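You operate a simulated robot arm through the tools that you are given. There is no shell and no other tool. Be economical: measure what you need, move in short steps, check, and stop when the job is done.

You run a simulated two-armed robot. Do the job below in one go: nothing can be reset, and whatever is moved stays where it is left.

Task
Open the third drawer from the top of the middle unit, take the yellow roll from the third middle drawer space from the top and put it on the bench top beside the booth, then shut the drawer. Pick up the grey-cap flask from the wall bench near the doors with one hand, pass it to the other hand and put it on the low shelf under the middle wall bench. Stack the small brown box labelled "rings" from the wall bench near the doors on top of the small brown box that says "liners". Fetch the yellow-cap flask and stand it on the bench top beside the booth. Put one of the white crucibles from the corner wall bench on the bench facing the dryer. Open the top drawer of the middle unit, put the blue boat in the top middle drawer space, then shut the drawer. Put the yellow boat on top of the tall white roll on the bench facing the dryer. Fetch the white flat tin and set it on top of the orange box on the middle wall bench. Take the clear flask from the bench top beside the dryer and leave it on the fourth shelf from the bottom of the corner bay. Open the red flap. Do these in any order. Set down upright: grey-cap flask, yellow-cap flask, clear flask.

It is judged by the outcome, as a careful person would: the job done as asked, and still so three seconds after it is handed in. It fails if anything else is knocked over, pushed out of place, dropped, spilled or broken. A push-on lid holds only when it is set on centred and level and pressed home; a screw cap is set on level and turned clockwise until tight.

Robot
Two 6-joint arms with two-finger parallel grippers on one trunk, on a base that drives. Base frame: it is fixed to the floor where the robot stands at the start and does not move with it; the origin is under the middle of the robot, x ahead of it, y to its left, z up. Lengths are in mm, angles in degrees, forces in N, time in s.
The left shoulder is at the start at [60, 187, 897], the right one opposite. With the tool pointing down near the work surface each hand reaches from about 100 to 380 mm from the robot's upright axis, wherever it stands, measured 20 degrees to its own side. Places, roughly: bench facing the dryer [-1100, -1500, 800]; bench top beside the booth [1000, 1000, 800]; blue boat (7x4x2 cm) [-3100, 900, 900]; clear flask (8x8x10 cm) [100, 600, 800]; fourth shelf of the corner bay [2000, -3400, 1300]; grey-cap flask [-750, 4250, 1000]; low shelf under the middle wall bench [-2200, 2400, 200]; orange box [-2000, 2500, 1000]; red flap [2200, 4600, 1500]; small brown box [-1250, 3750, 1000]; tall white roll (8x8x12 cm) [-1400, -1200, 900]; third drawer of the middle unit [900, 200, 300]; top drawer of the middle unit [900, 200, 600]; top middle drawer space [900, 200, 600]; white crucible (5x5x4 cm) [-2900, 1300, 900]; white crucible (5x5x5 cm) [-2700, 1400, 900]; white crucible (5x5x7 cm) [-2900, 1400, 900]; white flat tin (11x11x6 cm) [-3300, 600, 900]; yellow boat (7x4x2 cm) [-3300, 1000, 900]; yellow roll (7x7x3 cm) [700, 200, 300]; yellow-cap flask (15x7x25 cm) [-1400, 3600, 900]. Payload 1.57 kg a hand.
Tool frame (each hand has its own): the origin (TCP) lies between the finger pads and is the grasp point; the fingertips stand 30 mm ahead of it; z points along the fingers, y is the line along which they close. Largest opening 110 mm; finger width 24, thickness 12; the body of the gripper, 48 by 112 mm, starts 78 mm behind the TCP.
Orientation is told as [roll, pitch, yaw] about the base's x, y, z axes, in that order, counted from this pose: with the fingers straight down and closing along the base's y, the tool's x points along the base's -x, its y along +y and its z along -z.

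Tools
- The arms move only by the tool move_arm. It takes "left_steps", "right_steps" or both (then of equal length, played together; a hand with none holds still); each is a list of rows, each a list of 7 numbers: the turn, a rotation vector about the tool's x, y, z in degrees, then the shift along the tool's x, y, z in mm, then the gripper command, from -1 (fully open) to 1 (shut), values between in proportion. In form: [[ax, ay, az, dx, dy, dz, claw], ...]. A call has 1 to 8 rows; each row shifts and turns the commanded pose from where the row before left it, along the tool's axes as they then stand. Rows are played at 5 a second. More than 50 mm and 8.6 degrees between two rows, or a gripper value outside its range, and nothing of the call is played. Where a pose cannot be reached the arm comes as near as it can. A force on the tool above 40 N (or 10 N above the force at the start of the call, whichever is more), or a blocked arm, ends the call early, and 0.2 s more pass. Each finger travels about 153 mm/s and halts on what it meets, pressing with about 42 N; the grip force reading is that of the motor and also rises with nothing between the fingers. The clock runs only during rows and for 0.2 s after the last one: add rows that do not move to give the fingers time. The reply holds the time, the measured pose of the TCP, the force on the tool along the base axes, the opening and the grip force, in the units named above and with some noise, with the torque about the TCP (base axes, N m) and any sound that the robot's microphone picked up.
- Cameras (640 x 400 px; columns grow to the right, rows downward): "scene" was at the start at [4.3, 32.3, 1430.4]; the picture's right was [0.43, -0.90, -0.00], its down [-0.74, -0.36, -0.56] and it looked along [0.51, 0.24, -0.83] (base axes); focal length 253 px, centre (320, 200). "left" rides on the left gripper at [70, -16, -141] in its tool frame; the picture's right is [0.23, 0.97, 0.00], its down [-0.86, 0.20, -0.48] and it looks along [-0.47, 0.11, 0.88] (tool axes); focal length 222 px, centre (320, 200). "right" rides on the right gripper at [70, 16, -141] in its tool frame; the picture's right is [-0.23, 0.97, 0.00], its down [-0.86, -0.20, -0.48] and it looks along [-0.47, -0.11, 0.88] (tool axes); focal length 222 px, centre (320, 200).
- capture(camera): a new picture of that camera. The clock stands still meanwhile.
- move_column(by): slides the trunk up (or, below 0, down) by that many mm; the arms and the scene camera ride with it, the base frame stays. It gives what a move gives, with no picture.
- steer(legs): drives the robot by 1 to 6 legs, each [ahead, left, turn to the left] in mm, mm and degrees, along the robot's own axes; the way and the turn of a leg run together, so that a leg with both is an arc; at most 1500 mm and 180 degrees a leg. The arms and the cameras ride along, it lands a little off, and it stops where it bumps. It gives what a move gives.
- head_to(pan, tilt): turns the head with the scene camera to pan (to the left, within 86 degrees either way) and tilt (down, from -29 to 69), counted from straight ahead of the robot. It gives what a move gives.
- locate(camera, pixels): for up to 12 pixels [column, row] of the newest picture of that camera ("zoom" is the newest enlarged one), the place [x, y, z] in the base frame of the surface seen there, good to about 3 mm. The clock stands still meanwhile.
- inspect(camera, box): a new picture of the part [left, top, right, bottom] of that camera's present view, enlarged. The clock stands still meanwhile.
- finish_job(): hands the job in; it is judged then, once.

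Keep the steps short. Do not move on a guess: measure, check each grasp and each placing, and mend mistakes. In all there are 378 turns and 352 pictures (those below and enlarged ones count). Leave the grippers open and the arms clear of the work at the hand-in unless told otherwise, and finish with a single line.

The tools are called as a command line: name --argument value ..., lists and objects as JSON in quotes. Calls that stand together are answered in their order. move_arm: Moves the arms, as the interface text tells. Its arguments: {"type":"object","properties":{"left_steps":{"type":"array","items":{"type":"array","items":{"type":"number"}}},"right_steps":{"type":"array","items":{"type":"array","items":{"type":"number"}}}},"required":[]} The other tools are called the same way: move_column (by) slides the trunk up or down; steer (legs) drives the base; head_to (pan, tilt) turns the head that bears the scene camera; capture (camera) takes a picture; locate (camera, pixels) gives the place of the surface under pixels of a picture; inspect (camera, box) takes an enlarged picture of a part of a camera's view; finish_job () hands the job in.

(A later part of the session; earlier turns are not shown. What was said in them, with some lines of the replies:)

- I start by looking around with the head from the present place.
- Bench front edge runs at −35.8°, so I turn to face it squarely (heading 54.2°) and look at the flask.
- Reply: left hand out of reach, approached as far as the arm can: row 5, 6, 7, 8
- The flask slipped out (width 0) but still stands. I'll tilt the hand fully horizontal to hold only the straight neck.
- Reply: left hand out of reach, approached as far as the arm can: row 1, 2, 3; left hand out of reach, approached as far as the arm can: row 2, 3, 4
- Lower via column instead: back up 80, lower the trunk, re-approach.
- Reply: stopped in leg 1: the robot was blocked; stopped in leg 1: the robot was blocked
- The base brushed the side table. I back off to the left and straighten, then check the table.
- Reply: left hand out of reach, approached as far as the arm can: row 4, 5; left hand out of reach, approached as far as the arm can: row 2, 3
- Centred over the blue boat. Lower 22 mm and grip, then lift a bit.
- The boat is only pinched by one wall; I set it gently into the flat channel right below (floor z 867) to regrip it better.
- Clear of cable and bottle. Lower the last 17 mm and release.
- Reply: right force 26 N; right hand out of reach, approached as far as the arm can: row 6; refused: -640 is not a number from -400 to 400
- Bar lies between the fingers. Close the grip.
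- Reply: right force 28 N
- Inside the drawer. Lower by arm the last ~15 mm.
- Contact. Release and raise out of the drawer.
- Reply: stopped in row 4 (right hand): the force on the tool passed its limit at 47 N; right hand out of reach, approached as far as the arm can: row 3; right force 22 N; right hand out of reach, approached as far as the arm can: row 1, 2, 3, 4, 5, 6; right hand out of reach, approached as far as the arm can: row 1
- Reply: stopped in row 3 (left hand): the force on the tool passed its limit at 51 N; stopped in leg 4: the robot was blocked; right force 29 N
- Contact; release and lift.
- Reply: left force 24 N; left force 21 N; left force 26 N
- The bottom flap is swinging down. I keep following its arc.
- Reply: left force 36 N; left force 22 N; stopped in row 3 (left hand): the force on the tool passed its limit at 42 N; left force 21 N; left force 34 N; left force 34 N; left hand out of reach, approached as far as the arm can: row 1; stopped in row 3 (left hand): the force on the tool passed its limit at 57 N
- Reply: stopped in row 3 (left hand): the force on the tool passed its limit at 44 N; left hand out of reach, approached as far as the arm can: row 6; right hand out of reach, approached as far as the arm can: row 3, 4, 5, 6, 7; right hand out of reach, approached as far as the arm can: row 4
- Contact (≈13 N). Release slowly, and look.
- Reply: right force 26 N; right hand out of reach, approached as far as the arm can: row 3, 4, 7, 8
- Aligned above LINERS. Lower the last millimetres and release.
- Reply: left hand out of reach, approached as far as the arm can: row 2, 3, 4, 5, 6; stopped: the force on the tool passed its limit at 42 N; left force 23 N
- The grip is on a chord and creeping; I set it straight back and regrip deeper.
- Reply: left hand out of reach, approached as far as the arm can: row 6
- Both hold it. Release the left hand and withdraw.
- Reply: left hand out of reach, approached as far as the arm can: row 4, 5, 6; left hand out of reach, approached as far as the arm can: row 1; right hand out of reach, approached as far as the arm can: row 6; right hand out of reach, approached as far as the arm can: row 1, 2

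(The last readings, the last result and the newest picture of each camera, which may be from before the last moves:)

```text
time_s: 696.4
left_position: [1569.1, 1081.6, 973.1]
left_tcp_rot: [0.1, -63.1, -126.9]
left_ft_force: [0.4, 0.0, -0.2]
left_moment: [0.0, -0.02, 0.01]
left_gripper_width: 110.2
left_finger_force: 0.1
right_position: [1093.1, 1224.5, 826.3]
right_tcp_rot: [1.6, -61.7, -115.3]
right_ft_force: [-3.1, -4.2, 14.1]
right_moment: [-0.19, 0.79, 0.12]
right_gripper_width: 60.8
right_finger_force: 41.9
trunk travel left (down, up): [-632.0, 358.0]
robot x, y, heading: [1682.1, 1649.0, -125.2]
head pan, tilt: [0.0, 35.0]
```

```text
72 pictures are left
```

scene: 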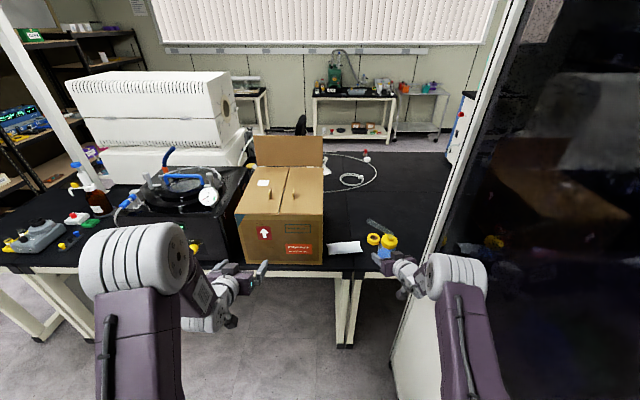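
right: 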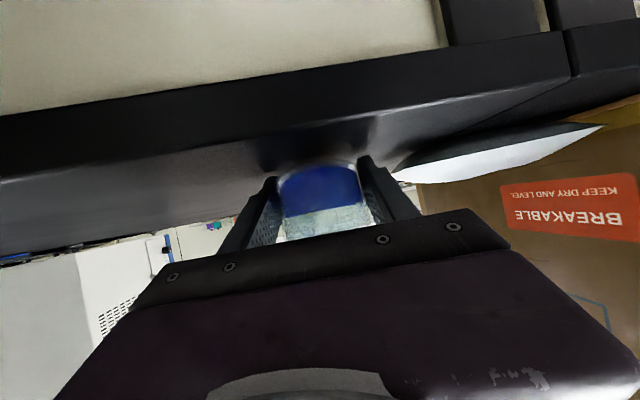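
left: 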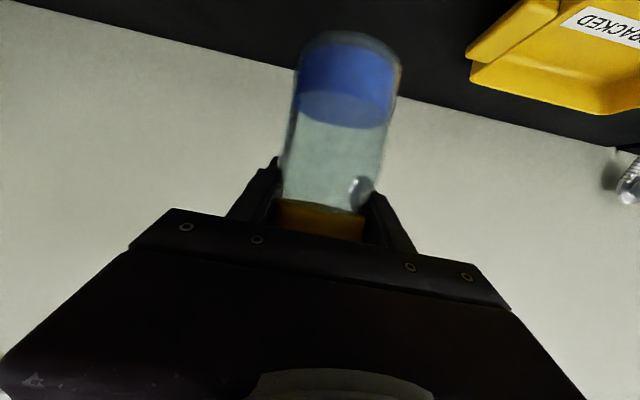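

inspect --camera "right" --box '[250, 110, 400, 240]'

capture --camera "left"

```text
3.08 times, centred on (325, 175) of right
```

zoom: 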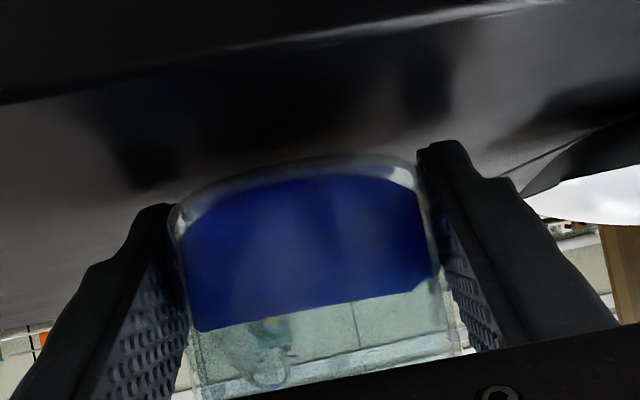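

```text
70 pictures are left
```

left: 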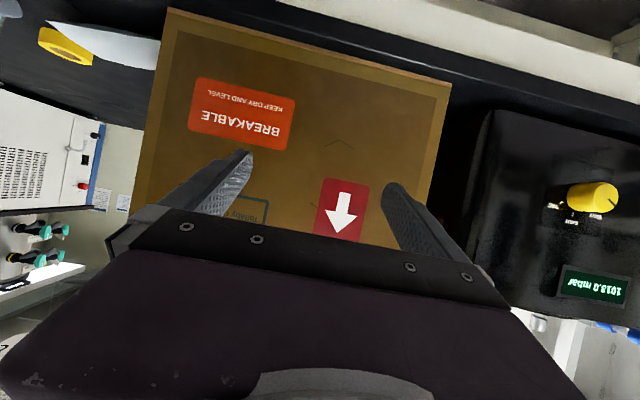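

move_arm --right_steps '[[0, 0, 0, 0, 0, 0, 0.1], [0, 0, 0, 0, 0, 0, -0.15], [0, 0, 0, 0, 0, 0, -0.5], [0, 0, 0, 0, 0, 0, -0.7]]'

capture --camera "right"

```text
time_s: 697.4
left_position: [1572.7, 1081.0, 972.9]
left_tcp_rot: [-0.4, -63.4, -126.4]
left_ft_force: [-0.8, -0.2, 0.3]
left_moment: [0.03, 0.0, -0.01]
left_gripper_width: 110.2
left_finger_force: 0.2
right_position: [1097.7, 1225.8, 825.3]
right_tcp_rot: [1.1, -61.7, -114.9]
right_ft_force: [15.5, -10.0, 22.9]
right_moment: [-0.28, 0.66, 0.51]
right_gripper_width: 77.3
right_finger_force: 0.1
trunk travel left (down, up): [-632.0, 358.0]
robot x, y, heading: [1687.1, 1648.9, -125.3]
head pan, tilt: [0.0, 35.0]
```

```text
69 pictures are left
```

right: 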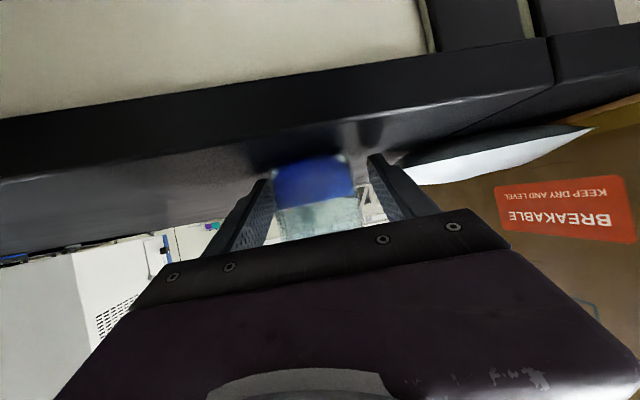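

move_arm --right_steps '[[0, 0, 0, -4.4, 0, -2.4, -0.8], [0, 0, 0, -2.6, 0, -1.4, -1], [0, 0, 0, 14, -2, -26, -1], [0, 0, 0, 14, 0, -26, -1], [0, 0, 0, 19, 0, -35, -1]]'

capture --camera "right"

```text
time_s: 698.6
left_position: [1566.4, 1080.2, 972.1]
left_tcp_rot: [0.3, -63.0, -127.0]
left_ft_force: [0.5, 0.5, 0.7]
left_moment: [0.0, -0.01, 0.03]
left_gripper_width: 110.1
left_finger_force: 0.0
right_position: [1126.6, 1318.2, 828.0]
right_tcp_rot: [2.7, -60.9, -116.5]
right_ft_force: [-0.1, -0.2, 0.3]
right_moment: [-0.04, 0.0, 0.04]
right_gripper_width: 109.8
right_finger_force: 0.0
right hand out of reach, approached as far as the arm can: row 5
trunk travel left (down, up): [-632.0, 358.0]
robot x, y, heading: [1683.6, 1644.1, -125.1]
head pan, tilt: [0.0, 35.0]
```

```text
68 pictures are left
```

right: 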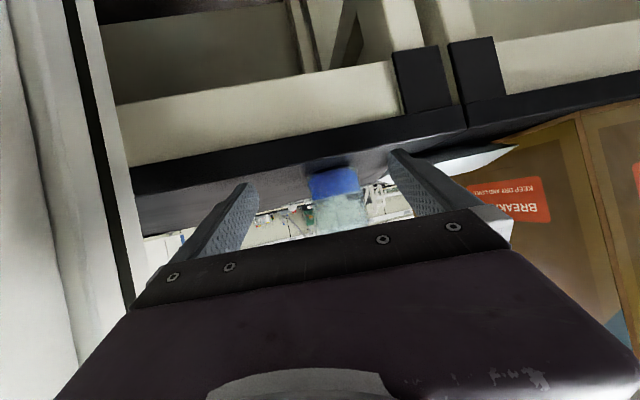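

steer --legs '[[-300, 0, 0]]'

inspect --camera "scene" --box '[230, 130, 430, 260]'

```text
time_s: 700.6
left_position: [1739.0, 1325.2, 972.4]
left_tcp_rot: [0.0, -63.1, -126.9]
left_ft_force: [-0.6, -0.3, 0.7]
left_moment: [-0.01, -0.01, -0.02]
left_gripper_width: 110.0
left_finger_force: 0.0
right_position: [1297.8, 1559.0, 830.4]
right_tcp_rot: [2.7, -61.0, -116.2]
right_ft_force: [-0.6, 0.7, -0.4]
right_moment: [-0.03, 0.01, 0.01]
right_gripper_width: 109.9
right_finger_force: 0.0
trunk travel left (down, up): [-632.0, 358.0]
robot x, y, heading: [1855.4, 1890.9, -124.9]
head pan, tilt: [0.0, 35.0]
```

```text
3.08 times, centred on (330, 195) of scene
```

zoom: 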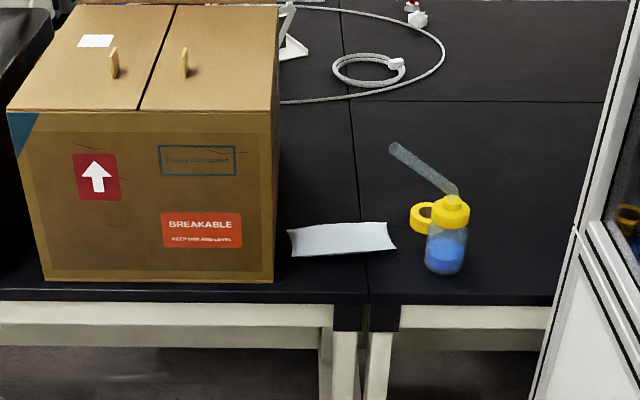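

finish_job

```text
The job is handed in.
```

All ten jobs were carried out and handed in. The base was stopped twice by contact with a side table and a floor scale, and neither looked displaced.
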